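You operate a simulated robot arm through the tools that you are given. There is no shell and no other tool. Be economical: measure what you need, move in short steps, check, and stop when the job is done.

You run a simulated two-armed robot. Do the job below in one go: nothing can be reset, and whatever is moved stays where it is left.

TASK
Open the seals drawer, take the green ring on the fittings bench top and put it away inside, then shut the drawer. Take the white brush and put it on the orange strip. Push the wash trolley drawer shut. Turn the colour dial to 4. Put the small clear jug from the sample table top in the basin. Close the feet drawer. Take the green card from the sample table top and leave it on the lining table top. Put one of the red cards from the raised back shelf on the sample table top. Set the liner machine size selector to 10. Put the yellow clip on the format table top away on the lining table top. Open the clips drawer, take the blue clip on the pipe table top and put it away inside and shut the drawer again. Close the right format table drawer. Take the red ring and leave it on top of the blue lamp cover. Any order will do. Set down upright: small clear jug, yellow clip, blue clip. The liner machine size selector goes to its stop.

It is judged by the outcome, as a careful person would: the job done as asked, and still so three seconds after it is handed in. It fails if anything else is knocked over, pushed out of place, dropped, spilled or broken. A push-on lid holds only when it is set on centred and level and pressed home; a screw cap is set on level and turned clockwise until tight.

THE ROBOT
Two 6-joint arms with two-finger parallel grippers on one trunk, on a base that drives. Base frame: it is fixed to the floor where the robot stands at the start and does not move with it; the origin is under the middle of the robot, x ahead of it, y to its left, z up; the surface under the hand at the start is at about z = 0.9. Units: m, rad, N and s.
The left shoulder is at the start at [0.05, 0.17, 1.33], the right one opposite. Each reaches about 1.092 m from its shoulder. Places, roughly: basin inside [1.1, -2.2, 0.7]; blue clip (10x4x6 cm) [-0.7, 4.9, 0.7]; blue lamp cover (7x7x6 cm) [5.5, 5, 0.9]; clips drawer [2.4, 1, 0.6]; clips drawer inside [2.5, 1, 0.6]; colour dial [0.6, -0.3, 0.9]; feet drawer [-0.3, -0.7, 1]; green card [1.75, -0.25, 1]; green ring (5x5x2 cm) [4, 8.1, 0.9]; liner machine size selector [4, 4.4, 1.2]; lining table top [2.4, 0.8, 0.7]; orange strip [0.75, -0.75, 1]; red card [2.5, 0.5, 1]; red ring (5x5x2 cm) [5.2, 5, 0.9]; right format table drawer [5.1, 4.9, 0.7]; sample table top [0.9, -0.3, 0.9]; seals drawer [0.8, -0.1, 0.8]; seals drawer inside [0.9, -0.2, 0.7]; small clear jug [0.25, -0.5, 1]; wash trolley drawer [1.3, -1.7, 0.8]; white brush (5x5x24 cm) [1.7, -2, 1]; yellow clip (10x4x6 cm) [5.3, 4.9, 0.9]. Payload 1.57 kg a hand.
The tool frame of a hand sits at the grasp point between the pads (the TCP): z along the fingers, y along the line on which they close. The tips reach 0.03 m beyond it. The gripper opens to 0.08 m. The fingers are 0.017 m wide and 0.012 m thick; the gripper's body (0.04 by 0.082 m) begins 0.08 m behind the TCP.
Orientation is told as [roll, pitch, yaw] about the base's x, y, z axes, in that order, counted from this pose: with the fingers straight down and closing along the base's y, the tool's x points along the base's -x, its y along +y and its z along -z.

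THE INTERFACE
- The arms move only by the tool play_rows. It takes "left_deltas", "right_deltas" or both (then of equal length, played together; a hand with none holds still); each is a list of rows, each a list of 7 numbers: the shift along the tool's x, y, z in m, then the turn, a rotation vector about the tool's x, y, z in rad, then the gripper command, from -1 (fully open) to 1 (shut), values between in proportion. In form: [[dx, dy, dz, rx, ry, rz, claw], ...]. A call has 1 to 12 rows; each row shifts and turns the commanded pose from where the row before left it, along the tool's axes as they then stand. Each row takes 0.2 s and may step no farther than 0.05 m and 0.15 rad from the row before; otherwise, or with a gripper value out of range, the whole call is refused. A pose out of reach is approached as far as the arm can. The call stops where the force on the tool passes 40 N (or 10 N more than at its start, if that is more) or the arm is blocked; 0.2 s more then pass. The fingers move at their own pace (about 0.045 m/s each) and stop on an object; they squeeze with about 22 N. The grip force told is the motor's: it shows also when the fingers shut on nothing. Time passes only in rows, and 0.2 s behind the last, so rows that do not move let the fingers close. The reply holds the time, the measured pose of the TCP, the force on the tool along the base axes, the opening and the grip force, in the units named above and with some noise, with the torque about the TCP (base axes, N m) and any sound that the robot's microphone picked up, and new pictures: "show" is both (left out), scene, wrist or none (wrist: the cameras of the hands that moved).
- Cameras (640 x 400 px; columns grow to the right, rows downward): "scene" is now at [0.0024, -0.0484, 1.8839]; the picture's right is [-0.77, -0.64, 0.00], its down [-0.57, 0.68, -0.47] and it looks along [0.30, -0.36, -0.88] (base axes); focal length 240 px, centre (320, 200). "left" rides on the left gripper at [0.072, 0.007, -0.122] in its tool frame; the picture's right is [-0.09, 1.00, 0.00], its down [-0.84, -0.08, -0.54] and it looks along [-0.54, -0.05, 0.84] (tool axes); focal length 238 px, centre (320, 200). "right" rides on the right gripper at [0.072, -0.007, -0.122] in its tool frame; the picture's right is [0.09, 1.00, 0.00], its down [-0.84, 0.08, -0.54] and it looks along [-0.54, 0.05, 0.84] (tool axes); focal length 238 px, centre (320, 200). There is no depth. A picture from a camera that has moved, and an enlarged one, comes with that camera's place and axes in the base frame and with its lens.
- slide_trunk(by): slides the trunk up (or, below 0, down) by that many m; the arms and the scene camera ride with it, the base frame stays. It gives what a move gives, with no picture.
- base_move(legs): drives the robot by 1 to 6 legs, each [ahead, left, turn to the left] in m, m and rad, along the robot's own axes; the way and the turn of a leg run together, so that a leg with both is an arc; at most 1.5 m and 3.142 rad a leg. The arms and the cameras ride along, it lands a little off, and it stops where it bumps. It gives what a move gives, and a new picture of the scene camera.
- pan_tilt(pan, tilt): turns the head with the scene camera to pan (to the left, within 1.501 rad either way) and tilt (down, from -0.506 to 1.204), counted from straight ahead of the robot. It gives what a move gives, and a new picture of the scene camera.
- zoom(camera, box): a new picture of the part [left, top, right, bottom] of that camera's present view, enlarged. No time passes.
- close_job(): hands the job in; it is judged then, once.

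Go step by step. Nothing tells you exact positions but the pictures and the camera data: compare them with the known pose of the tool, close in by small moves and look again before you grip or let go. The budget is 577 turns and 360 pictures, counting those below and the enlarged ones. Unless the task says otherwise, let go and move clear before handing in, and close with one line.

The tools are called after "Call:" as name(argument=value, ...) on one line, values as JSON. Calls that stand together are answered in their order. play_rows: Moves the arms, as the interface text tells. Its arguments: {"type":"object","properties":{"left_deltas":{"type":"array","items":{"type":"array","items":{"type":"number"}}},"right_deltas":{"type":"array","items":{"type":"array","items":{"type":"number"}}},"show":{"type":"string","enum":["both","scene","wrist","none"]}},"required":[]} The other tools are called the same way: slide_trunk (by) slides the trunk up or down; base_move (legs) drives the base; pan_tilt (pan, tilt) turns the head that bears the scene camera; zoom (camera, box) takes an enlarged picture of a part of a camera's view; close_job () hands the job in.

At the start:

```text
time_s: 0.0
left_ee_pos: [0.6691, -0.0841, 1.2204]
left_tool_rot: [-0.001, 0.0, 0.001]
left_ft_force: [-0.7, 0.8, 0.1]
left_wrist_torque: [0.0, -0.01, 0.01]
left_opening: 0.08
left_grip_force: 0.0
right_ee_pos: [0.3649, -0.5455, 1.2188]
right_tool_rot: [0.0, -0.001, 0.0]
right_ft_force: [-0.4, -0.9, 0.3]
right_wrist_torque: [0.02, -0.03, 0.01]
right_opening: 0.0802
right_grip_force: 0.3
trunk travel left (down, up): [-0.945, 0.025]
robot x, y, heading: [0.0021, -0.001, 0.001]
head pan, tilt: [-0.874, 1.079]
```

scene: 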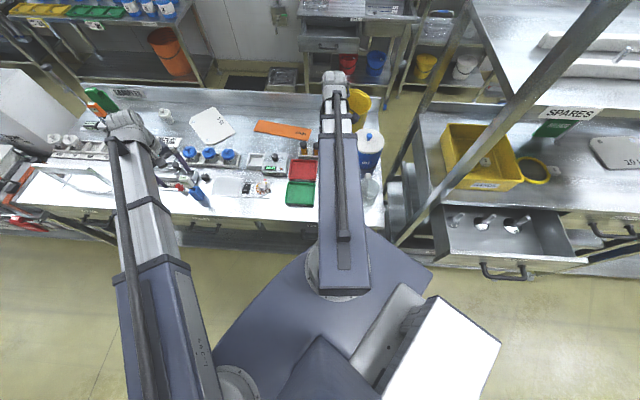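
right: 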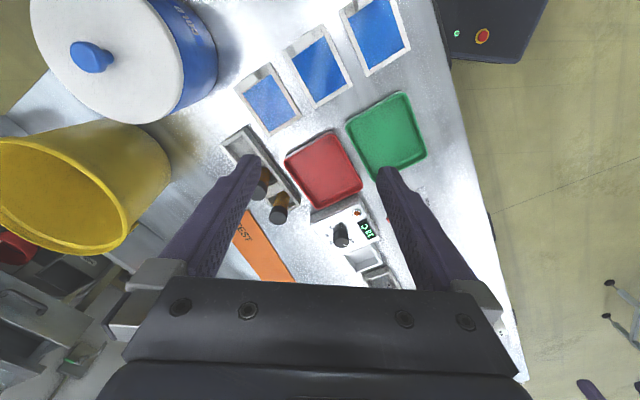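
left: 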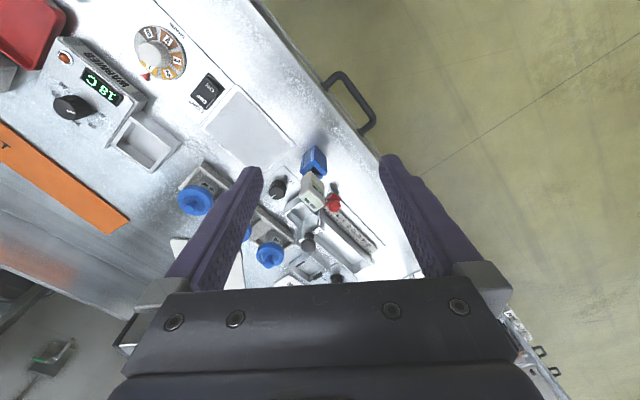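

The sample table lies ahead-right of the robot. I'll look closer at the present view to identify items first.

Call:
zoom(camera="scene", box=[40, 70, 400, 260])

Call:
zoom(camera="left", box=[0, 0, 420, 290])

Call:
pan_tilt(pan=-0.6, tilt=0.6)

```text
1.78 times, centred on (220, 165) of scene
camera zoom: at [0.0024, -0.0484, 1.8839], right [-0.77, -0.64, 0.0], down [-0.57, 0.68, -0.47], along [0.3, -0.36, -0.88], focal length 426 px, centre (498, 262)
```

zoom: 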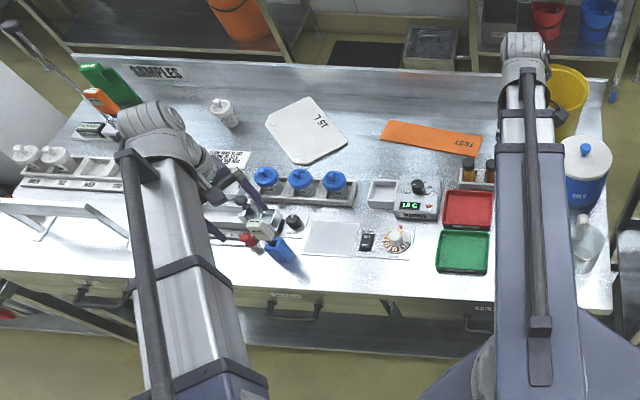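

```text
1.38 times, centred on (210, 145) of left
camera zoom: at [0.5974, -0.0769, 1.3425], right [0.09, 1.0, 0.0], down [0.84, -0.08, 0.54], along [0.54, -0.05, -0.84], focal length 329 px, centre (472, 276)
```

zoom: 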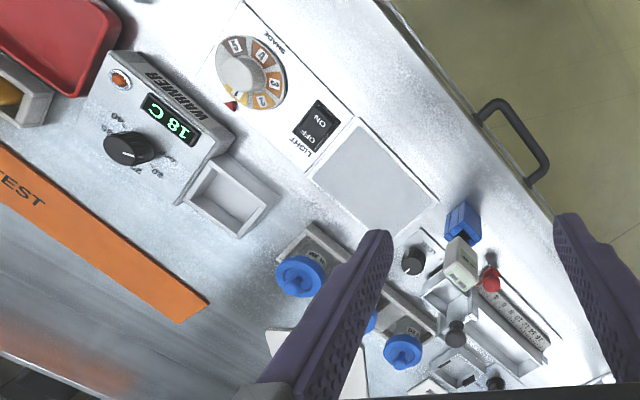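

```text
time_s: 0.9
left_ee_pos: [0.6685, -0.0833, 1.2187]
left_tool_rot: [0.001, -0.001, 0.0]
left_ft_force: [-0.6, 0.3, 1.0]
left_wrist_torque: [0.0, 0.01, 0.01]
left_opening: 0.0798
left_grip_force: 0.1
right_ee_pos: [0.3631, -0.5444, 1.2193]
right_tool_rot: [0.0, 0.0, -0.001]
right_ft_force: [0.6, 1.1, -0.6]
right_wrist_torque: [0.0, 0.01, -0.01]
right_opening: 0.0801
right_grip_force: 0.0
trunk travel left (down, up): [-0.945, 0.025]
robot x, y, heading: [-0.0008, -0.0025, -0.003]
head pan, tilt: [-0.6, 0.6]
camera scene: at [0.0339, -0.0489, 1.9212], right [-0.57, -0.82, 0.0], down [-0.47, 0.32, -0.82], along [0.68, -0.47, -0.57], focal length 240 px, centre (320, 200)
```

scene: 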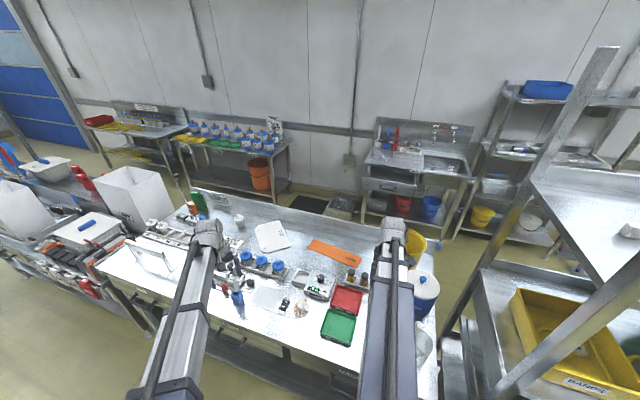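

The wash trolley is behind the sample table, and other benches are left. I'll pan to map surroundings.

Call:
pan_tilt(pan=0.3, tilt=0.45)

Call:
pan_tilt(pan=1.3, tilt=0.35)

Call:
pan_tilt(pan=-1.5, tilt=0.9)

```text
time_s: 2.1
left_ee_pos: [0.6681, -0.0846, 1.2188]
left_tool_rot: [-0.001, 0.001, 0.0]
left_ft_force: [-0.5, -0.4, 0.4]
left_wrist_torque: [0.01, -0.01, -0.05]
left_opening: 0.0803
left_grip_force: 0.1
right_ee_pos: [0.3649, -0.5432, 1.2198]
right_tool_rot: [0.0, 0.003, -0.001]
right_ft_force: [-0.2, 0.2, 0.2]
right_wrist_torque: [-0.02, 0.01, -0.02]
right_opening: 0.0803
right_grip_force: 0.1
trunk travel left (down, up): [-0.945, 0.025]
robot x, y, heading: [-0.0002, 0.0003, 0.001]
head pan, tilt: [0.3, 0.45]
camera scene: at [0.0488, 0.0282, 1.9348], right [0.29, -0.96, 0.0], down [-0.42, -0.13, -0.9], along [0.86, 0.27, -0.44], focal length 240 px, centre (320, 200)
```

scene: 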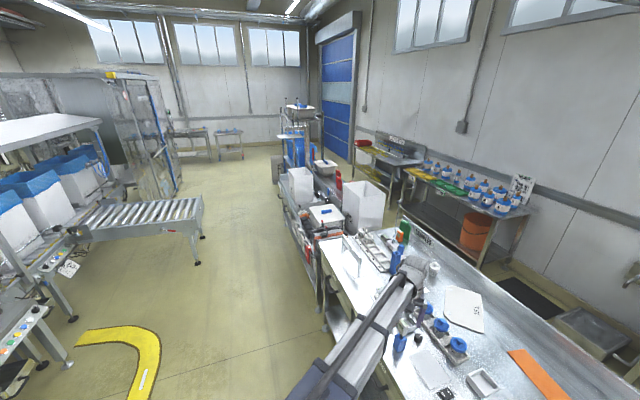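

```text
time_s: 3.4
left_ee_pos: [0.668, -0.0837, 1.2194]
left_tool_rot: [0.0, -0.001, 0.001]
left_ft_force: [0.6, 0.7, -0.4]
left_wrist_torque: [0.01, -0.01, 0.03]
left_opening: 0.08
left_grip_force: 0.0
right_ee_pos: [0.3633, -0.5445, 1.2193]
right_tool_rot: [0.0, 0.002, 0.001]
right_ft_force: [0.4, 1.2, 0.6]
right_wrist_torque: [0.0, 0.0, 0.0]
right_opening: 0.0798
right_grip_force: 0.1
trunk travel left (down, up): [-0.945, 0.025]
robot x, y, heading: [0.0019, -0.001, 0.002]
head pan, tilt: [1.3, 0.351]
camera scene: at [-0.014, 0.0908, 1.944], right [0.96, -0.27, 0.0], down [-0.09, -0.33, -0.94], along [0.25, 0.9, -0.34], focal length 240 px, centre (320, 200)
```

scene: 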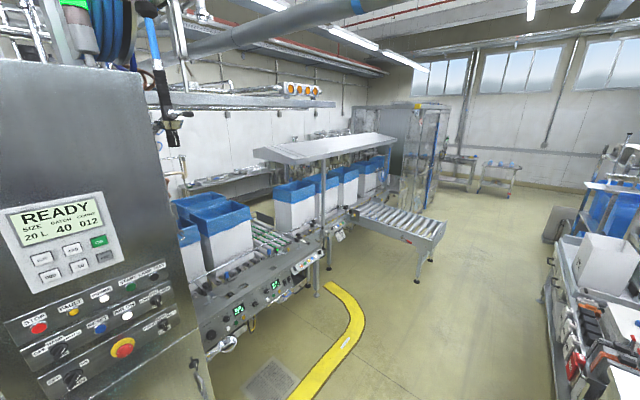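

```text
time_s: 5.9
left_ee_pos: [0.6696, -0.0849, 1.2196]
left_tool_rot: [0.001, -0.001, 0.001]
left_ft_force: [0.0, -0.2, 0.3]
left_wrist_torque: [0.0, 0.01, -0.01]
left_opening: 0.0798
left_grip_force: 0.1
right_ee_pos: [0.3646, -0.5454, 1.2203]
right_tool_rot: [-0.001, -0.001, 0.0]
right_ft_force: [-0.4, -0.6, -0.4]
right_wrist_torque: [0.0, -0.03, 0.0]
right_opening: 0.0801
right_grip_force: 0.0
trunk travel left (down, up): [-0.945, 0.025]
robot x, y, heading: [-0.0019, 0.0033, -0.002]
head pan, tilt: [-1.499, 0.901]
camera scene: at [-0.0335, -0.0742, 1.8965], right [-1.0, -0.07, 0.0], down [-0.06, 0.78, -0.62], along [0.04, -0.62, -0.78], focal length 240 px, centre (320, 200)
```

scene: 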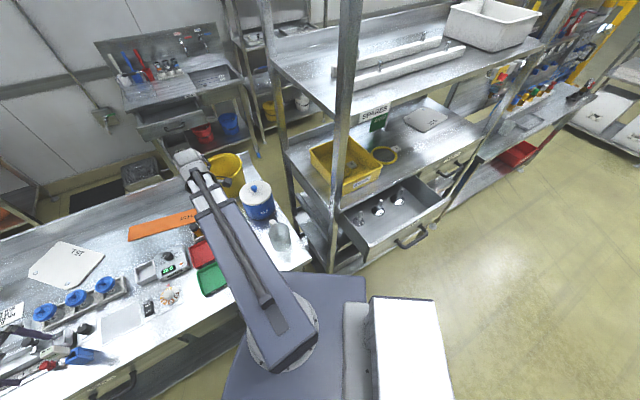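

The layout is clear: all furniture is rotated about 38°, with the feet drawer on the spares shelf right beside me. I'll start with the colour dial, so I zoom in on it.

Call:
zoom(camera="left", box=[110, 0, 270, 100])

Call:
zoom(camera="scene", box=[240, 120, 500, 290])

```text
4.00 times, centred on (190, 50) of left
camera zoom: at [0.5974, -0.0769, 1.3425], right [0.09, 1.0, 0.0], down [0.84, -0.08, 0.54], along [0.54, -0.05, -0.84], focal length 953 px, centre (840, 800)
```

zoom: 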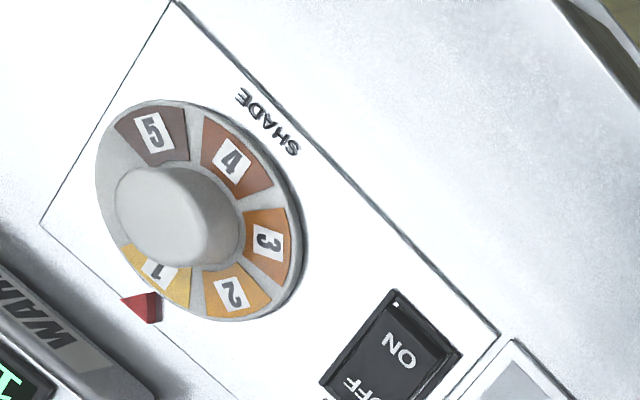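

```text
2.35 times, centred on (370, 205) of scene
camera zoom: at [-0.0335, -0.0742, 1.8965], right [-1.0, -0.07, 0.0], down [-0.06, 0.78, -0.62], along [0.04, -0.62, -0.78], focal length 564 px, centre (202, 188)
```

zoom: 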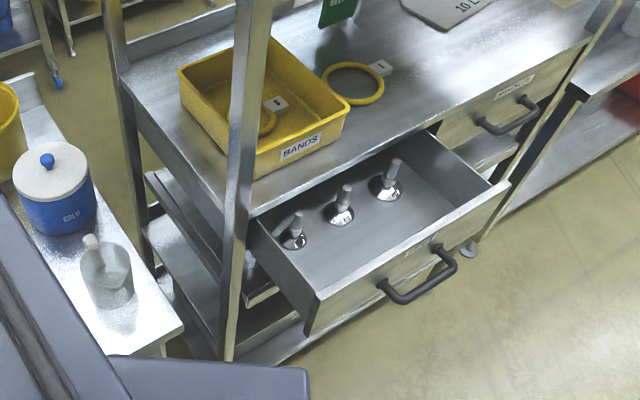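

The dial reads 1 and needs about 180° clockwise (seen from above) to bring 4 to the red mark. I'll move the left hand above it.

Call:
play_rows(left_deltas=[[0.0142, -0.0405, 0.02, 0, 0, 0, -1], [0.0142, -0.0405, 0.02, 0, 0, 0, -1], [0.0142, -0.0405, 0.02, 0, 0, 0, -1], [0.0142, -0.0405, 0.02, 0, 0, 0, -1], [0.0142, -0.0405, 0.02, 0, 0, 0, -1], [0.0142, -0.0405, 0.02, 0, 0, 0, -1]], show="wrist")

```text
time_s: 7.3
left_ee_pos: [0.5825, -0.3279, 1.2187]
left_tool_rot: [0.001, 0.001, 0.001]
left_ft_force: [-0.2, -1.0, -0.1]
left_wrist_torque: [-0.01, 0.02, -0.03]
left_opening: 0.0798
left_grip_force: 0.0
left hand out of reach, approached as far as the arm can: row 1, 2, 3, 4, 5, 6
right_ee_pos: [0.3633, -0.546, 1.2187]
right_tool_rot: [0.0, 0.001, 0.0]
right_ft_force: [-0.4, 0.0, 1.0]
right_wrist_torque: [0.04, -0.07, -0.01]
right_opening: 0.0796
right_grip_force: 0.0
trunk travel left (down, up): [-0.945, 0.025]
robot x, y, heading: [0.0001, -0.0019, 0.003]
head pan, tilt: [-1.499, 0.901]
camera left: at [0.5111, -0.3213, 1.3424], right [0.09, 1.0, 0.0], down [0.84, -0.08, 0.54], along [0.54, -0.05, -0.84], focal length 238 px, centre (320, 200)
```

left: 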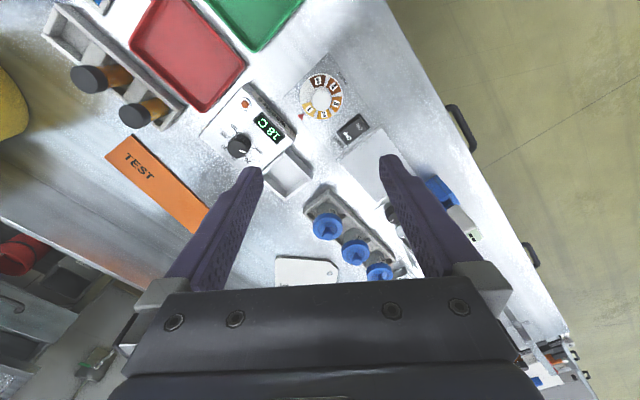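

The left hand can't go lower at this trunk height, so I'll lower the trunk and recheck.

Call:
slide_trunk(by=-0.2)

Call:
play_rows(left_deltas=[[0, 0, 0.01, 0, 0, 0, -1]], show="wrist")

```text
time_s: 9.4
left_ee_pos: [0.5821, -0.3276, 1.0189]
left_tool_rot: [0.0, -0.001, 0.001]
left_ft_force: [0.8, 0.3, 0.5]
left_wrist_torque: [0.03, 0.01, -0.03]
left_opening: 0.0802
left_grip_force: 0.1
right_ee_pos: [0.3633, -0.5449, 1.0199]
right_tool_rot: [0.0, 0.001, 0.001]
right_ft_force: [-0.5, -0.4, -0.1]
right_wrist_torque: [0.0, 0.0, 0.01]
right_opening: 0.08
right_grip_force: 0.2
trunk travel left (down, up): [-0.745, 0.225]
robot x, y, heading: [0.0036, -0.0021, -0.0]
head pan, tilt: [-1.499, 0.901]
```

```text
time_s: 9.8
left_ee_pos: [0.5821, -0.3267, 1.0202]
left_tool_rot: [0.0, 0.001, -0.002]
left_ft_force: [0.3, -0.2, 0.2]
left_wrist_torque: [-0.02, 0.0, 0.02]
left_opening: 0.0802
left_grip_force: 0.1
left hand out of reach, approached as far as the arm can: row 1
right_ee_pos: [0.3633, -0.5454, 1.0199]
right_tool_rot: [0.001, 0.0, 0.0]
right_ft_force: [-0.3, 0.9, 0.5]
right_wrist_torque: [-0.02, -0.01, -0.02]
right_opening: 0.0799
right_grip_force: 0.0
trunk travel left (down, up): [-0.745, 0.225]
robot x, y, heading: [-0.0013, -0.0017, -0.001]
head pan, tilt: [-1.499, 0.901]
camera left: at [0.5112, -0.32, 1.1425], right [0.09, 1.0, 0.0], down [0.84, -0.08, 0.54], along [0.54, -0.05, -0.84], focal length 238 px, centre (320, 200)
```

left: 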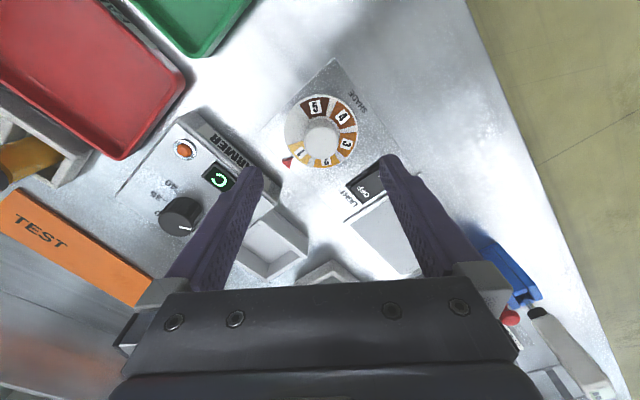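

Dial centre is at about (0.578, -0.326). I'll fix the position, pre-rotate the left wrist -1.5 rad and raise the right hand clear.

Call:
play_rows(left_deltas=[[0.004, 0, 0, 0, 0, -0.14, -0.5], [0, 0, 0, 0, 0, -0.15, -0.5], [0, 0, 0, 0, 0, -0.15, -0.5], [0, 0, 0, 0, 0, -0.15, -0.5], [0, 0, 0, 0, 0, -0.15, -0.5], [0, 0, 0, 0, 0, -0.15, -0.5], [0, 0, 0, 0, 0, -0.15, -0.5], [0, 0, 0, 0, 0, -0.15, -0.5], [0, 0, 0, 0, 0, -0.15, -0.5], [0, 0, 0, 0, 0, -0.15, -0.5], [0, 0, 0, 0, 0, -0.15, -0.5]], right_deltas=[[0, 0, -0.02, 0, 0, 0, -1], [0, 0, -0.02, 0, 0, 0, -1], [0, 0, -0.02, 0, 0, 0, -1], [0, 0, -0.02, 0, 0, 0, -1], [0, 0, -0.02, 0, 0, 0, -1], [0, 0, 0, 0, 0, 0, -1], [0, 0, 0, 0, 0, 0, -1], [0, 0, 0, 0, 0, 0, -1], [0, 0, 0, 0, 0, 0, -1], [0, 0, 0, 0, 0, 0, -1], [0, 0, 0, 0, 0, 0, -1]], show="none")

Call:
slide_trunk(by=-0.05)

Call:
play_rows(left_deltas=[[0, 0, 0, 0, 0, 0, -0.5]], show="wrist")

```text
time_s: 12.2
left_ee_pos: [0.5785, -0.3273, 1.0198]
left_tool_rot: [-0.002, 0.0, 1.643]
left_ft_force: [0.0, 0.3, 0.1]
left_wrist_torque: [-0.03, 0.02, 0.03]
left_opening: 0.0601
left_grip_force: 0.1
right_ee_pos: [0.363, -0.5442, 1.0193]
right_tool_rot: [0.001, 0.0, 0.001]
right_ft_force: [-0.1, -0.2, 1.1]
right_wrist_torque: [-0.02, 0.01, 0.01]
right_opening: 0.0801
right_grip_force: 0.1
right hand out of reach, approached as far as the arm can: row 1, 2, 3, 4, 5
trunk travel left (down, up): [-0.745, 0.225]
robot x, y, heading: [-0.0013, 0.0034, -0.003]
head pan, tilt: [-1.499, 0.901]
```

```text
time_s: 13.2
left_ee_pos: [0.5786, -0.3265, 0.9701]
left_tool_rot: [0.001, 0.0, 1.639]
left_ft_force: [-0.6, 0.0, 0.6]
left_wrist_torque: [0.01, 0.01, -0.01]
left_opening: 0.0599
left_grip_force: 0.0
right_ee_pos: [0.3648, -0.545, 0.9706]
right_tool_rot: [-0.001, 0.001, 0.0]
right_ft_force: [-0.2, 0.3, -0.5]
right_wrist_torque: [0.01, 0.02, -0.01]
right_opening: 0.0801
right_grip_force: 0.0
trunk travel left (down, up): [-0.695, 0.275]
robot x, y, heading: [0.0026, -0.0036, 0.0]
head pan, tilt: [-1.499, 0.901]
```

```text
time_s: 13.6
left_ee_pos: [0.5782, -0.3256, 0.9687]
left_tool_rot: [0.0, 0.001, 1.639]
left_ft_force: [0.2, 0.3, 0.4]
left_wrist_torque: [0.01, -0.01, 0.02]
left_opening: 0.06
left_grip_force: 0.1
right_ee_pos: [0.364, -0.5455, 0.9709]
right_tool_rot: [-0.001, 0.0, 0.0]
right_ft_force: [0.3, -0.4, -0.2]
right_wrist_torque: [0.03, -0.01, 0.0]
right_opening: 0.0802
right_grip_force: 0.1
trunk travel left (down, up): [-0.695, 0.275]
robot x, y, heading: [-0.0044, 0.0011, -0.002]
head pan, tilt: [-1.499, 0.901]
camera left: at [0.577, -0.3986, 1.0926], right [-1.0, 0.02, 0.0], down [0.02, 0.84, 0.54], along [0.01, 0.54, -0.84], focal length 238 px, centre (320, 200)
```

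left: 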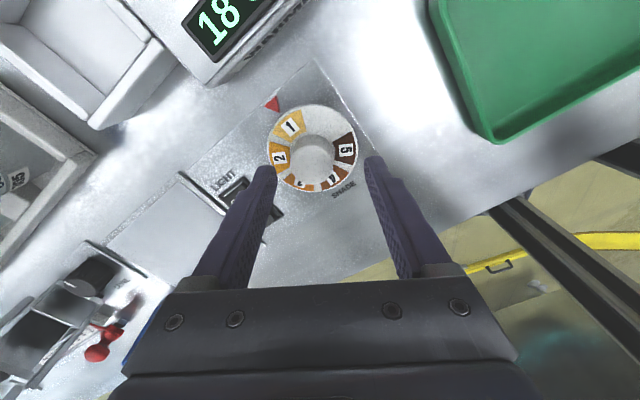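

Vertical motion of hands seems to come only via the trunk. Zooming to check the knob centring.

Call:
zoom(camera="left", box=[240, 80, 400, 220])

```text
2.86 times, centred on (320, 150) of left
camera zoom: at [0.577, -0.3986, 1.0926], right [-1.0, 0.02, 0.0], down [0.02, 0.84, 0.54], along [0.01, 0.54, -0.84], focal length 681 px, centre (320, 343)
```

zoom: 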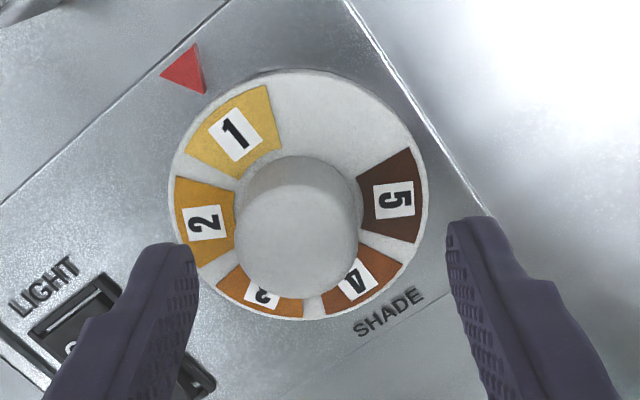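

Dial centre resolved at (0.584, -0.325), disc z 0.895, knob top 0.926. Before lowering, I test tilting the right hand upward to get it clear.

Call:
play_rows(left_deltas=[[0, -0.006, 0, 0, 0, 0, -0.5], [0, 0, 0, 0, 0, 0, -0.5], [0, 0, 0, 0, 0, 0, -0.5], [0, 0, 0, 0, 0, 0, -0.5]], right_deltas=[[0, 0, 0, 0, -0.15, 0, -1], [0, 0, 0, 0, -0.15, 0, -1], [0, 0, 0, 0, -0.15, 0, -1], [0, 0, 0, 0, -0.15, 0, -1]], show="none")

```text
time_s: 14.6
left_ee_pos: [0.5826, -0.3263, 0.9709]
left_tool_rot: [0.0, -0.001, 1.639]
left_ft_force: [1.1, 0.7, -0.4]
left_wrist_torque: [0.03, 0.0, -0.02]
left_opening: 0.0603
left_grip_force: 0.1
right_ee_pos: [0.3644, -0.5459, 1.0081]
right_tool_rot: [0.0, -0.603, 0.001]
right_ft_force: [0.1, 0.1, 0.3]
right_wrist_torque: [0.02, 0.03, 0.0]
right_opening: 0.0799
right_grip_force: 0.0
right hand out of reach, approached as far as the arm can: row 1, 2, 3, 4
trunk travel left (down, up): [-0.695, 0.275]
robot x, y, heading: [0.0013, -0.0002, -0.006]
head pan, tilt: [-1.499, 0.901]
```

Tilting lifts the hand while keeping position — useful. Now lower onto the knob.

Call:
slide_trunk(by=-0.036)

Call:
play_rows(left_deltas=[[0, 0, 0, 0, 0, 0, 1], [0, 0, 0, 0, 0, 0, 1], [0, 0, 0, 0, 0, 0, 1], [0, 0, 0, 0, 0, 0, 1]], show="wrist")

```text
time_s: 15.2
left_ee_pos: [0.5822, -0.3256, 0.94]
left_tool_rot: [-0.002, 0.0, 1.638]
left_ft_force: [-5.5, 3.4, 25.4]
left_wrist_torque: [0.13, 0.02, -0.01]
left_opening: 0.0594
left_grip_force: 0.1
right_ee_pos: [0.3638, -0.544, 0.9788]
right_tool_rot: [-0.001, -0.601, 0.003]
right_ft_force: [0.8, 0.3, 0.5]
right_wrist_torque: [0.01, -0.01, -0.01]
right_opening: 0.0797
right_grip_force: 0.0
trunk travel left (down, up): [-0.663, 0.307]
robot x, y, heading: [-0.0023, -0.0012, 0.004]
head pan, tilt: [-1.499, 0.901]
stopped: the force on the tool passed its limit at 80 N (the readings are from after the stop); the commanded pose is now the measured one
```

```text
time_s: 16.2
left_ee_pos: [0.5842, -0.3273, 0.9401]
left_tool_rot: [-0.001, 0.005, 1.64]
left_ft_force: [-2.8, -0.1, 31.7]
left_wrist_torque: [0.39, 1.03, 0.05]
left_opening: 0.032
left_grip_force: 22.1
right_ee_pos: [0.3626, -0.5446, 0.9772]
right_tool_rot: [-0.001, -0.601, 0.001]
right_ft_force: [-0.4, -1.0, 0.0]
right_wrist_torque: [0.03, 0.04, 0.01]
right_opening: 0.0802
right_grip_force: 0.0
trunk travel left (down, up): [-0.663, 0.307]
robot x, y, heading: [-0.0009, -0.0002, 0.002]
head pan, tilt: [-1.499, 0.901]
camera left: at [0.5827, -0.3984, 1.0622], right [-1.0, 0.02, 0.0], down [0.02, 0.84, 0.54], along [0.01, 0.54, -0.84], focal length 238 px, centre (320, 200)
```

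left: 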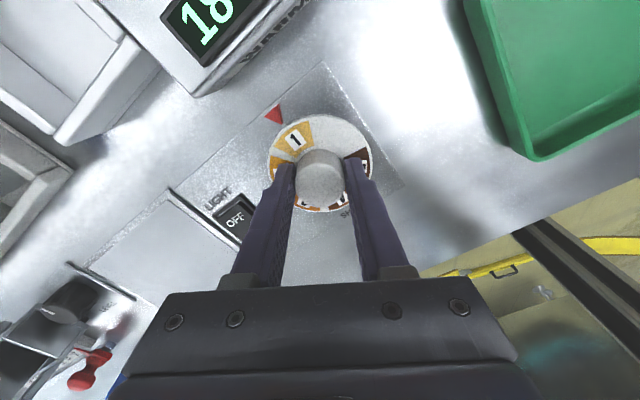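

Knob is gripped. I'll relieve the press slightly and start turning clockwise.

Call:
slide_trunk(by=0.004)

Call:
play_rows(left_deltas=[[0, 0, 0, 0, 0, 0.15, 1], [0, 0, 0, 0, 0, 0.15, 1], [0, 0, 0, 0, 0, 0.15, 1], [0, 0, 0, 0, 0, 0.15, 1], [0, 0, 0, 0, 0, 0.15, 1], [0, 0, 0, 0, 0, 0.15, 1], [0, 0, 0, 0, 0, 0.15, 1], [0, 0, 0, 0, 0, 0.15, 1], [0, 0, 0, 0, 0, 0.15, 1], [0, 0, 0, 0, 0, 0.15, 1], [0, 0, 0, 0, 0, 0.07, 1]], show="wrist")

```text
time_s: 16.8
left_ee_pos: [0.5841, -0.3277, 0.9417]
left_tool_rot: [0.002, -0.001, 1.636]
left_ft_force: [-13.9, 6.2, -30.8]
left_wrist_torque: [0.18, -0.3, 0.0]
left_opening: 0.0319
left_grip_force: 39.9
right_ee_pos: [0.364, -0.5464, 0.9791]
right_tool_rot: [0.0, -0.599, -0.001]
right_ft_force: [-0.4, -0.4, 0.9]
right_wrist_torque: [-0.02, 0.05, 0.03]
right_opening: 0.0799
right_grip_force: 0.2
trunk travel left (down, up): [-0.667, 0.303]
robot x, y, heading: [0.0026, -0.0014, -0.001]
head pan, tilt: [-1.499, 0.901]
```

```text
time_s: 19.1
left_ee_pos: [0.5834, -0.3268, 0.9427]
left_tool_rot: [0.0, 0.003, 0.066]
left_ft_force: [-25.6, 9.2, -16.9]
left_wrist_torque: [-0.34, 0.55, 0.0]
left_opening: 0.0317
left_grip_force: 40.2
right_ee_pos: [0.3626, -0.5437, 0.9807]
right_tool_rot: [0.0, -0.601, 0.001]
right_ft_force: [-0.5, 0.4, -0.1]
right_wrist_torque: [0.0, -0.03, -0.01]
right_opening: 0.08
right_grip_force: 0.1
trunk travel left (down, up): [-0.667, 0.303]
robot x, y, heading: [-0.0013, 0.0004, -0.004]
head pan, tilt: [-1.499, 0.901]
camera left: at [0.5123, -0.3243, 1.0655], right [0.02, 1.0, 0.0], down [0.84, -0.02, 0.54], along [0.54, -0.01, -0.84], focal length 238 px, centre (320, 200)
```

left: 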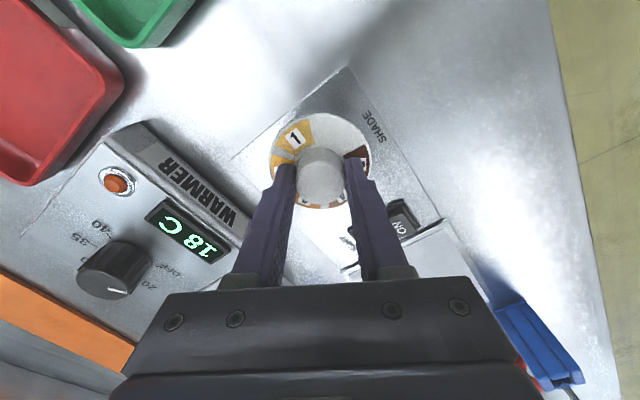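

The dial follows the gripper. Turning another 90°.

Call:
play_rows(left_deltas=[[0, 0, 0, 0, 0, 0.15, 1], [0, 0, 0, 0, 0, 0.15, 1], [0, 0, 0, 0, 0, 0.15, 1], [0, 0, 0, 0, 0, 0.15, 1], [0, 0, 0, 0, 0, 0.15, 1], [0, 0, 0, 0, 0, 0.15, 1], [0, 0, 0, 0, 0, 0.15, 1], [0, 0, 0, 0, 0, 0.15, 1], [0, 0, 0, 0, 0, 0.15, 1], [0, 0, 0, 0, 0, 0.15, 1], [0, 0, 0, 0, 0, 0.07, 1]], show="wrist")

Call:
zoom(camera="left", box=[240, 90, 400, 230])

```text
time_s: 21.6
left_ee_pos: [0.5837, -0.327, 0.9423]
left_tool_rot: [-0.001, 0.003, -1.501]
left_ft_force: [-13.6, 12.5, -4.1]
left_wrist_torque: [1.46, -0.09, -0.01]
left_opening: 0.0315
left_grip_force: 40.4
right_ee_pos: [0.3633, -0.5448, 0.9815]
right_tool_rot: [-0.001, -0.601, 0.003]
right_ft_force: [0.4, 1.0, -0.7]
right_wrist_torque: [-0.02, 0.03, -0.01]
right_opening: 0.0799
right_grip_force: 0.0
trunk travel left (down, up): [-0.667, 0.303]
robot x, y, heading: [-0.0008, 0.002, -0.003]
head pan, tilt: [-1.499, 0.901]
camera left: at [0.5865, -0.2531, 1.0654], right [1.0, -0.02, 0.0], down [-0.02, -0.84, 0.54], along [-0.01, -0.54, -0.84], focal length 238 px, centre (320, 200)
```

left: 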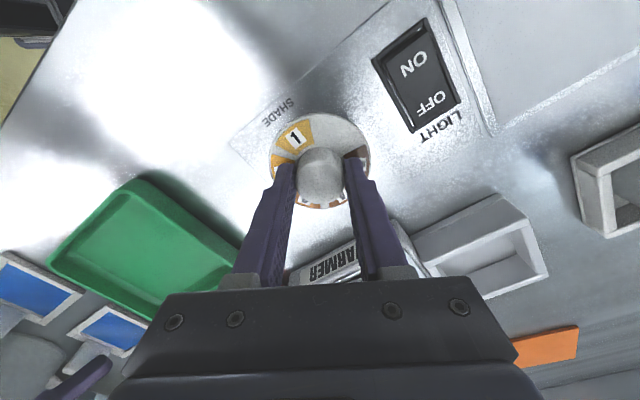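

```text
2.86 times, centred on (320, 160) of left
camera zoom: at [0.5865, -0.2531, 1.0654], right [1.0, -0.02, 0.0], down [-0.02, -0.84, 0.54], along [-0.01, -0.54, -0.84], focal length 681 px, centre (320, 314)
```

zoom: 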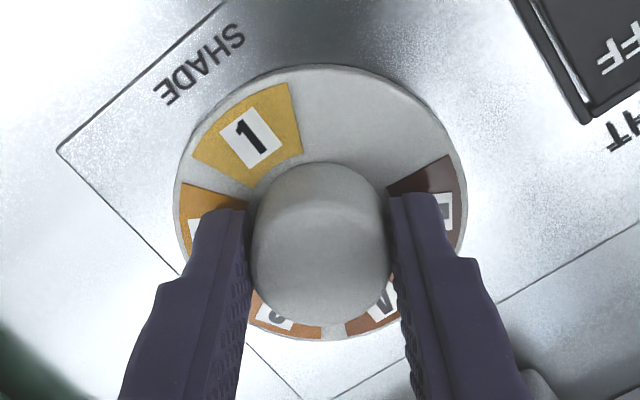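

Turned 180°. Releasing, lifting and checking the setting.

Call:
play_rows(left_deltas=[[0, 0, 0, 0, 0, 0, -0.5], [0, 0, 0, 0, 0, 0, -0.5], [0, 0, 0, 0, 0, 0, -0.5]], show="none")

Call:
slide_trunk(by=0.15)

Call:
play_rows(left_deltas=[[0, 0, 0, 0, 0, -0.15, -0.5], [0, 0, 0, 0, 0, -0.15, -0.5], [0, 0, 0, 0, 0, -0.15, -0.5], [0, 0, 0, 0, 0, -0.15, -0.5], [0, 0, 0, 0, 0, -0.15, -0.5], [0, 0, 0, 0, 0, -0.15, -0.5], [0, 0, 0, 0, 0, -0.15, -0.5], [0, 0, 0, 0, 0, -0.15, -0.5], [0, 0, 0, 0, 0, -0.15, -0.5], [0, 0, 0, 0, 0, -0.15, -0.5]], show="wrist")

Call:
zoom(camera="left", box=[240, 60, 400, 200])

```text
time_s: 22.4
left_ee_pos: [0.5849, -0.3276, 0.9413]
left_tool_rot: [0.0, -0.001, -1.499]
left_ft_force: [0.0, -0.2, 0.2]
left_wrist_torque: [-0.01, -0.02, -0.01]
left_opening: 0.0599
left_grip_force: 0.0
right_ee_pos: [0.364, -0.545, 0.9798]
right_tool_rot: [-0.001, -0.6, -0.002]
right_ft_force: [0.4, -0.2, 0.8]
right_wrist_torque: [0.03, 0.01, -0.02]
right_opening: 0.0802
right_grip_force: 0.1
trunk travel left (down, up): [-0.667, 0.303]
robot x, y, heading: [0.0001, -0.0019, 0.001]
head pan, tilt: [-1.499, 0.901]
```

```text
time_s: 24.1
left_ee_pos: [0.5856, -0.3273, 1.0917]
left_tool_rot: [0.0, -0.001, -1.499]
left_ft_force: [-0.3, 0.3, -0.7]
left_wrist_torque: [0.03, 0.02, -0.03]
left_opening: 0.0602
left_grip_force: 0.1
right_ee_pos: [0.3643, -0.5453, 1.1298]
right_tool_rot: [0.0, -0.601, 0.0]
right_ft_force: [0.3, -0.3, -0.8]
right_wrist_torque: [0.01, -0.02, -0.03]
right_opening: 0.08
right_grip_force: 0.1
trunk travel left (down, up): [-0.817, 0.153]
robot x, y, heading: [-0.0008, 0.0015, -0.001]
head pan, tilt: [-1.499, 0.901]
```

```text
time_s: 26.3
left_ee_pos: [0.5857, -0.3267, 1.0909]
left_tool_rot: [-0.003, 0.0, 0.002]
left_ft_force: [-0.2, -0.1, -0.7]
left_wrist_torque: [-0.03, -0.01, 0.03]
left_opening: 0.0603
left_grip_force: 0.1
right_ee_pos: [0.3639, -0.5442, 1.1301]
right_tool_rot: [-0.001, -0.598, 0.0]
right_ft_force: [0.3, 0.9, -0.3]
right_wrist_torque: [0.0, -0.03, -0.01]
right_opening: 0.0799
right_grip_force: 0.1
trunk travel left (down, up): [-0.817, 0.153]
robot x, y, heading: [-0.0041, 0.0014, 0.0]
head pan, tilt: [-1.499, 0.901]
camera left: at [0.5136, -0.3202, 1.2145], right [0.09, 1.0, 0.0], down [0.84, -0.07, 0.54], along [0.54, -0.05, -0.84], focal length 238 px, centre (320, 200)
```

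left: 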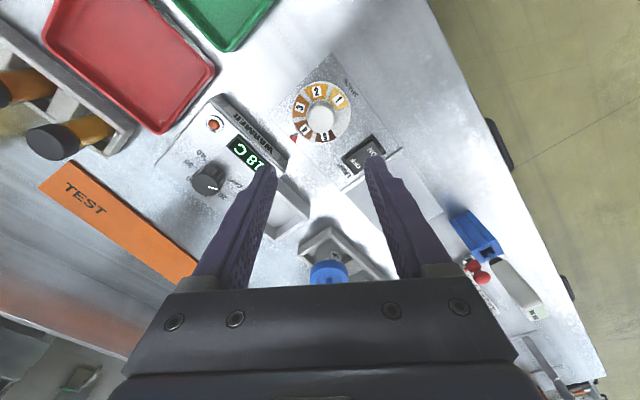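

```text
2.86 times, centred on (320, 130) of left
camera zoom: at [0.5136, -0.3202, 1.2145], right [0.09, 1.0, 0.0], down [0.84, -0.07, 0.54], along [0.54, -0.05, -0.84], focal length 681 px, centre (320, 400)
```

zoom: 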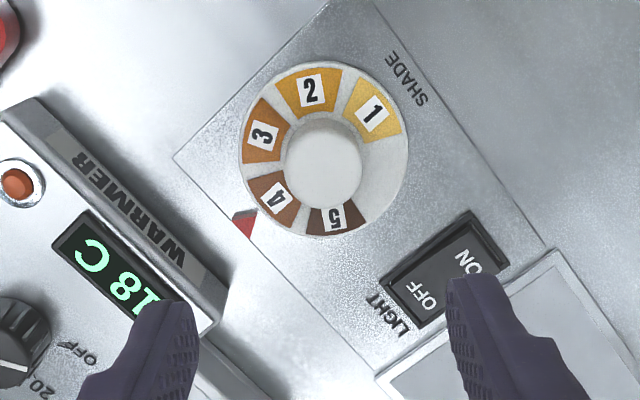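

Dial is set on 4. Next I check my own base footprint before turning.

Call:
pan_tilt(pan=-0.4, tilt=1.2)

Call:
pan_tilt(pan=1.5, tilt=1.2)

```text
time_s: 27.6
left_ee_pos: [0.5853, -0.3272, 1.0923]
left_tool_rot: [-0.003, 0.0, 0.0]
left_ft_force: [0.5, -0.2, 0.8]
left_wrist_torque: [-0.01, 0.01, 0.02]
left_opening: 0.0598
left_grip_force: 0.0
right_ee_pos: [0.3639, -0.5456, 1.13]
right_tool_rot: [-0.001, -0.601, 0.001]
right_ft_force: [0.1, 0.1, -0.1]
right_wrist_torque: [-0.02, -0.04, -0.03]
right_opening: 0.0801
right_grip_force: 0.1
trunk travel left (down, up): [-0.817, 0.153]
robot x, y, heading: [0.0033, -0.0009, 0.0]
head pan, tilt: [-0.4, 1.201]
camera scene: at [0.0128, -0.0209, 1.7487], right [-0.39, -0.92, 0.0], down [-0.86, 0.36, -0.36], along [0.33, -0.14, -0.93], focal length 240 px, centre (320, 200)
```

scene: 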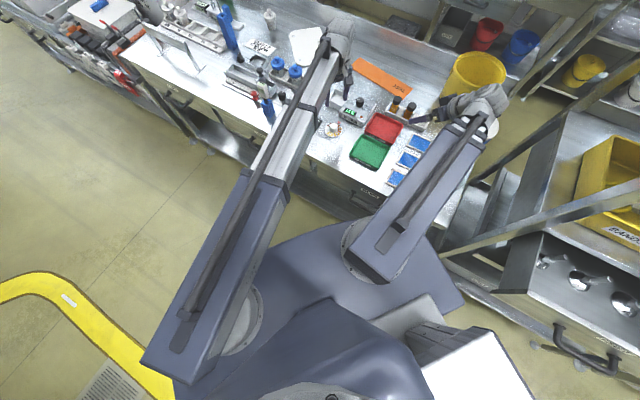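

```text
time_s: 29.5
left_ee_pos: [0.5869, -0.328, 1.093]
left_tool_rot: [-0.002, -0.001, 0.0]
left_ft_force: [-0.2, -0.5, 0.7]
left_wrist_torque: [-0.01, -0.02, 0.0]
left_opening: 0.0602
left_grip_force: 0.1
right_ee_pos: [0.3632, -0.5442, 1.1302]
right_tool_rot: [-0.001, -0.6, 0.0]
right_ft_force: [-0.3, -0.1, 0.3]
right_wrist_torque: [-0.03, 0.0, 0.03]
right_opening: 0.08
right_grip_force: 0.0
trunk travel left (down, up): [-0.817, 0.153]
robot x, y, heading: [0.002, 0.0002, -0.003]
head pan, tilt: [1.499, 1.201]
camera scene: at [-0.0347, 0.0567, 1.7487], right [1.0, -0.07, 0.0], down [-0.07, -0.93, -0.36], along [0.03, 0.36, -0.93], focal length 240 px, centre (320, 200)
```

scene: 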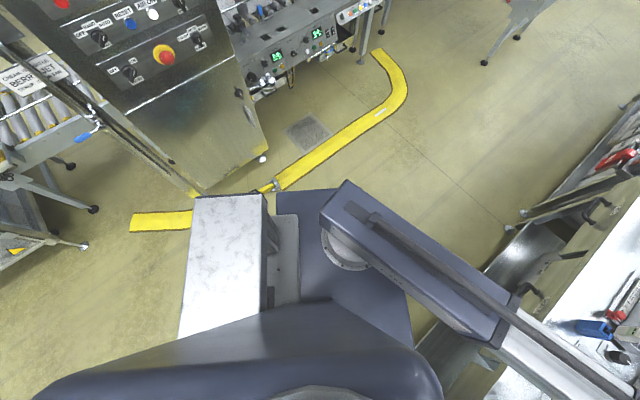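

The robot is compact, with SCARA-like arms. I'll move the right hand aside and look at the jug by the tub.

Call:
slide_trunk(by=0.15)

Call:
play_rows(right_deltas=[[0, 0, 0, 0, 0.15, 0, -1], [0, 0, 0, 0, 0.15, 0, -1], [0, 0, 0, 0, 0.15, 0, -1], [0, 0, 0, 0, 0.15, 0, -1], [-0.02, 0.04, 0, 0, 0, 0, -1], [-0.02, 0.04, 0, 0, 0, 0, -1], [-0.02, 0.04, 0, 0, 0, 0, -1], [-0.02, 0.04, 0, 0, 0, 0, -1]], show="none")

Call:
pan_tilt(pan=-1.3, tilt=1.1)

```text
time_s: 31.2
left_ee_pos: [0.5849, -0.3274, 1.2415]
left_tool_rot: [-0.003, 0.001, 0.0]
left_ft_force: [0.8, 0.0, 0.7]
left_wrist_torque: [-0.02, 0.0, 0.02]
left_opening: 0.0599
left_grip_force: 0.0
right_ee_pos: [0.3636, -0.5445, 1.2802]
right_tool_rot: [0.001, -0.601, 0.0]
right_ft_force: [0.1, 0.6, 0.4]
right_wrist_torque: [-0.02, 0.0, 0.01]
right_opening: 0.08
right_grip_force: 0.2
trunk travel left (down, up): [-0.967, 0.003]
robot x, y, heading: [0.0014, 0.0014, -0.0]
head pan, tilt: [1.499, 1.201]
```

```text
time_s: 33.0
left_ee_pos: [0.5862, -0.3272, 1.2411]
left_tool_rot: [-0.001, 0.001, 0.002]
left_ft_force: [0.4, 0.5, 0.0]
left_wrist_torque: [0.0, 0.0, 0.01]
left_opening: 0.0598
left_grip_force: 0.0
right_ee_pos: [0.4437, -0.3867, 1.2407]
right_tool_rot: [-0.002, -0.001, 0.0]
right_ft_force: [-0.1, -0.3, 0.1]
right_wrist_torque: [-0.01, -0.02, -0.01]
right_opening: 0.0799
right_grip_force: 0.1
right hand out of reach, approached as far as the arm can: row 1, 2, 3
trunk travel left (down, up): [-0.967, 0.003]
robot x, y, heading: [-0.0015, 0.0011, -0.006]
head pan, tilt: [1.499, 1.201]
```

```text
time_s: 35.5
left_ee_pos: [0.5839, -0.3276, 1.2412]
left_tool_rot: [-0.003, 0.001, -0.001]
left_ft_force: [0.1, -0.4, -0.2]
left_wrist_torque: [0.0, -0.01, 0.01]
left_opening: 0.06
left_grip_force: 0.0
right_ee_pos: [0.4439, -0.3871, 1.2412]
right_tool_rot: [0.001, 0.001, -0.001]
right_ft_force: [0.8, -0.3, 0.3]
right_wrist_torque: [0.01, 0.03, 0.0]
right_opening: 0.0799
right_grip_force: 0.1
trunk travel left (down, up): [-0.967, 0.003]
robot x, y, heading: [0.0005, -0.0044, -0.004]
head pan, tilt: [-1.3, 1.1]
camera scene: at [-0.0218, -0.0599, 1.9047], right [-0.96, -0.27, 0.0], down [-0.24, 0.86, -0.45], along [0.12, -0.44, -0.89], focal length 240 px, centre (320, 200)
```

scene: 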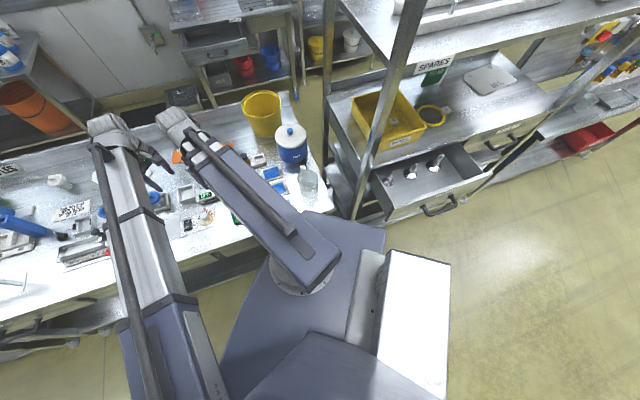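

Call:
zoom(camera="scene", box=[240, 90, 360, 220])

Call:
zoom(camera="scene", box=[160, 0, 360, 110])

```text
3.08 times, centred on (300, 155) of scene
camera zoom: at [-0.0218, -0.0599, 1.9047], right [-0.96, -0.27, 0.0], down [-0.24, 0.86, -0.45], along [0.12, -0.44, -0.89], focal length 737 px, centre (382, 338)
```

zoom: 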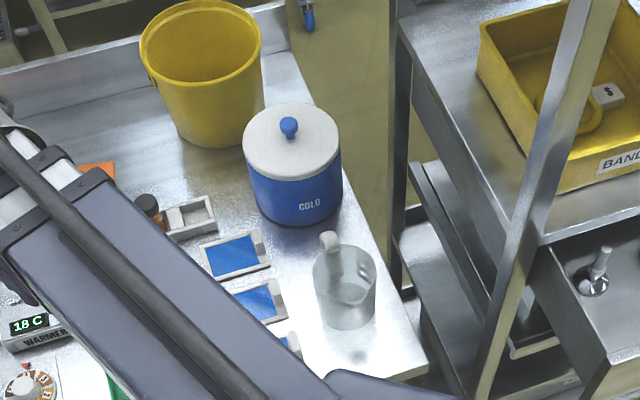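

```text
3.20 times, centred on (260, 55) of scene
camera zoom: at [-0.0218, -0.0599, 1.9047], right [-0.96, -0.27, 0.0], down [-0.24, 0.86, -0.45], along [0.12, -0.44, -0.89], focal length 766 px, centre (512, 664)
```

zoom: 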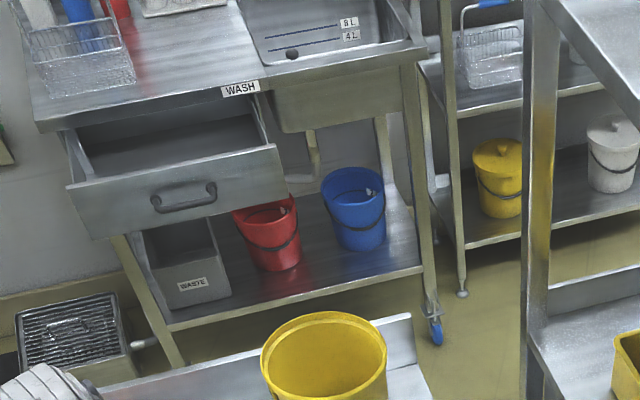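

Wash trolley and jug are visible: jug at about (0.17, -0.58), rim ~1.04 with a white handle. I'll bring the right hand over it for a close look.

Call:
play_rows(right_deltas=[[0.035, -0.0214, 0, 0, 0, 0, -1], [0.035, -0.0214, 0, 0, 0, 0, -1], [0.035, -0.0214, 0, 0, 0, 0, -1], [0.035, -0.0214, 0, 0, 0, 0, -1], [0.035, -0.0214, 0, 0, 0, 0, -1], [0.035, -0.0214, 0, 0, 0, 0, -1], [0.035, -0.0214, 0, 0, 0, 0, -1], [0.035, -0.0214, 0, 0, 0, 0, -1]], show="wrist")

```text
time_s: 37.3
left_ee_pos: [0.5845, -0.327, 1.2423]
left_tool_rot: [-0.002, -0.001, -0.001]
left_ft_force: [0.8, -0.6, 0.3]
left_wrist_torque: [-0.01, 0.0, 0.01]
left_opening: 0.06
left_grip_force: 0.0
right_ee_pos: [0.1775, -0.5701, 1.2423]
right_tool_rot: [0.0, 0.001, 0.002]
right_ft_force: [-0.9, -0.1, 0.4]
right_wrist_torque: [0.01, 0.01, -0.01]
right_opening: 0.0797
right_grip_force: 0.1
right hand out of reach, approached as far as the arm can: row 3, 4, 5
trunk travel left (down, up): [-0.967, 0.003]
robot x, y, heading: [-0.0012, 0.0049, -0.001]
head pan, tilt: [-1.3, 1.1]
camera right: at [0.1048, -0.578, 1.3644], right [-0.09, 1.0, 0.0], down [0.84, 0.08, 0.54], along [0.54, 0.05, -0.84], focal length 238 px, centre (320, 200)
```

right: 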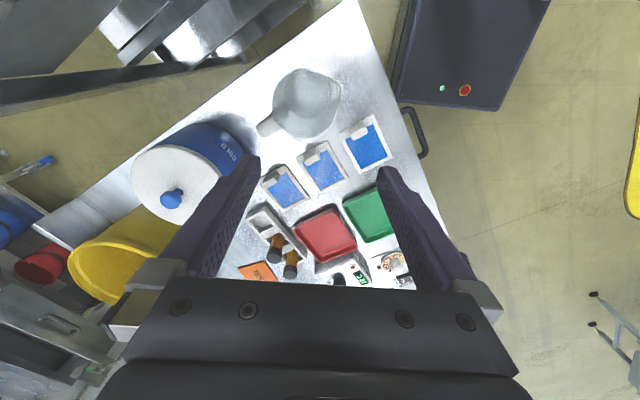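

Call:
zoom(camera="right", box=[240, 50, 370, 150])

```text
4.00 times, centred on (305, 100) of right
camera zoom: at [0.1048, -0.578, 1.3644], right [-0.09, 1.0, 0.0], down [0.84, 0.08, 0.54], along [0.54, 0.05, -0.84], focal length 953 px, centre (380, 600)
```

zoom: 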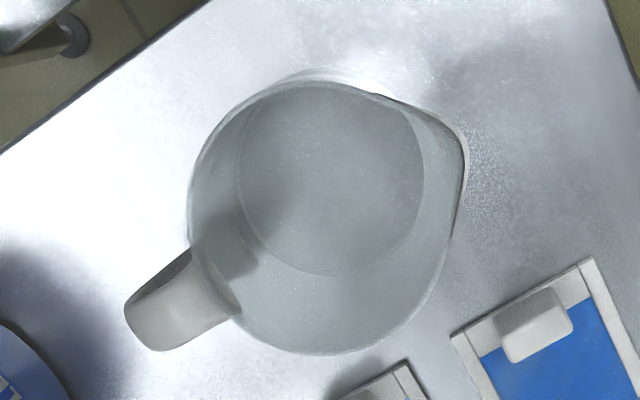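

The jug (centre ~(0.177,-0.594), rim ~1.0) has its spout toward me and handle away; I'll pinch the rim wall on the side. Positioning above and lowering partly.

Call:
play_rows(right_deltas=[[-0.035, 0.003, 0, 0, 0, 0, -1], [0, 0, 0, 0, 0, 0.1324, -1], [0, 0, 0, 0, 0, 0.1324, -1], [0, 0, 0, 0, 0, 0.1324, -1], [0, 0, 0, 0, 0, 0.1324, -1], [0, 0, 0, 0, 0, 0.1324, -1], [0, 0, 0, 0, 0, 0.1324, -1], [0, 0, 0, 0, 0, 0.1324, -1]], show="none")

Call:
slide_trunk(by=-0.16)

Call:
play_rows(right_deltas=[[0, 0, 0, 0, 0, 0, -1]], show="wrist")

```text
time_s: 39.1
left_ee_pos: [0.5846, -0.3276, 1.242]
left_tool_rot: [-0.002, 0.0, 0.001]
left_ft_force: [-0.1, -0.2, -0.7]
left_wrist_torque: [0.0, 0.0, 0.0]
left_opening: 0.0599
left_grip_force: 0.1
right_ee_pos: [0.2115, -0.5676, 1.2418]
right_tool_rot: [0.0, 0.0, -0.929]
right_ft_force: [0.4, 0.4, 0.0]
right_wrist_torque: [-0.01, -0.02, 0.0]
right_opening: 0.0803
right_grip_force: 0.1
trunk travel left (down, up): [-0.967, 0.003]
robot x, y, heading: [-0.0003, -0.0006, -0.002]
head pan, tilt: [-1.3, 1.1]
```

```text
time_s: 41.0
left_ee_pos: [0.5844, -0.3268, 1.0812]
left_tool_rot: [-0.003, 0.001, 0.001]
left_ft_force: [-0.3, -0.6, -0.7]
left_wrist_torque: [-0.01, 0.04, -0.03]
left_opening: 0.06
left_grip_force: 0.1
right_ee_pos: [0.2101, -0.5677, 1.0818]
right_tool_rot: [0.001, -0.001, -0.928]
right_ft_force: [0.6, 0.6, -0.1]
right_wrist_torque: [0.0, -0.01, -0.02]
right_opening: 0.0798
right_grip_force: 0.0
trunk travel left (down, up): [-0.807, 0.163]
robot x, y, heading: [0.0017, 0.001, 0.001]
head pan, tilt: [-1.3, 1.1]
```

```text
time_s: 41.4
left_ee_pos: [0.585, -0.3273, 1.0812]
left_tool_rot: [-0.003, 0.001, 0.001]
left_ft_force: [0.2, 1.1, 0.2]
left_wrist_torque: [-0.01, 0.0, 0.01]
left_opening: 0.0599
left_grip_force: 0.0
right_ee_pos: [0.2095, -0.5679, 1.082]
right_tool_rot: [0.001, 0.0, -0.928]
right_ft_force: [0.7, 0.6, 0.3]
right_wrist_torque: [0.01, -0.03, 0.01]
right_opening: 0.0802
right_grip_force: 0.0
trunk travel left (down, up): [-0.807, 0.163]
robot x, y, heading: [-0.0022, 0.0027, 0.003]
head pan, tilt: [-1.3, 1.1]
camera right: at [0.1619, -0.5147, 1.2045], right [0.74, 0.67, 0.0], down [0.56, -0.62, 0.54], along [0.36, -0.4, -0.84], focal length 238 px, centre (320, 200)
```

right: 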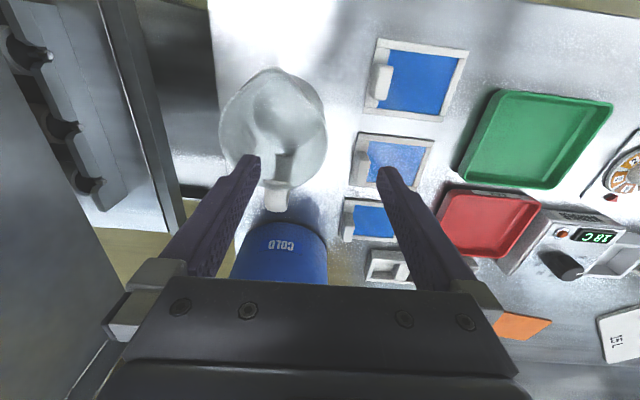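

Call:
zoom(camera="right", box=[200, 50, 360, 230])

```text
2.22 times, centred on (280, 140) of right
camera zoom: at [0.1619, -0.5147, 1.2045], right [0.74, 0.67, 0.0], down [0.56, -0.62, 0.54], along [0.36, -0.4, -0.84], focal length 530 px, centre (409, 333)
```

zoom: 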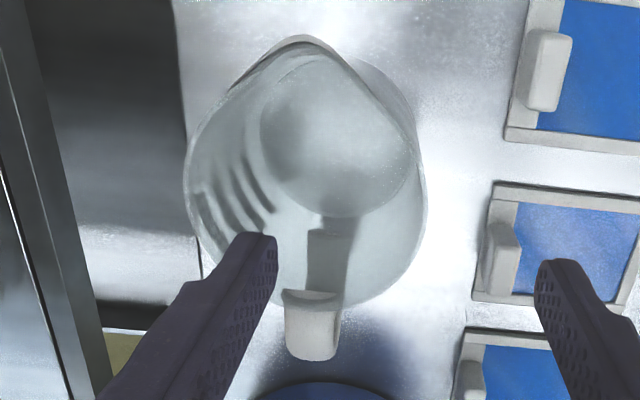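

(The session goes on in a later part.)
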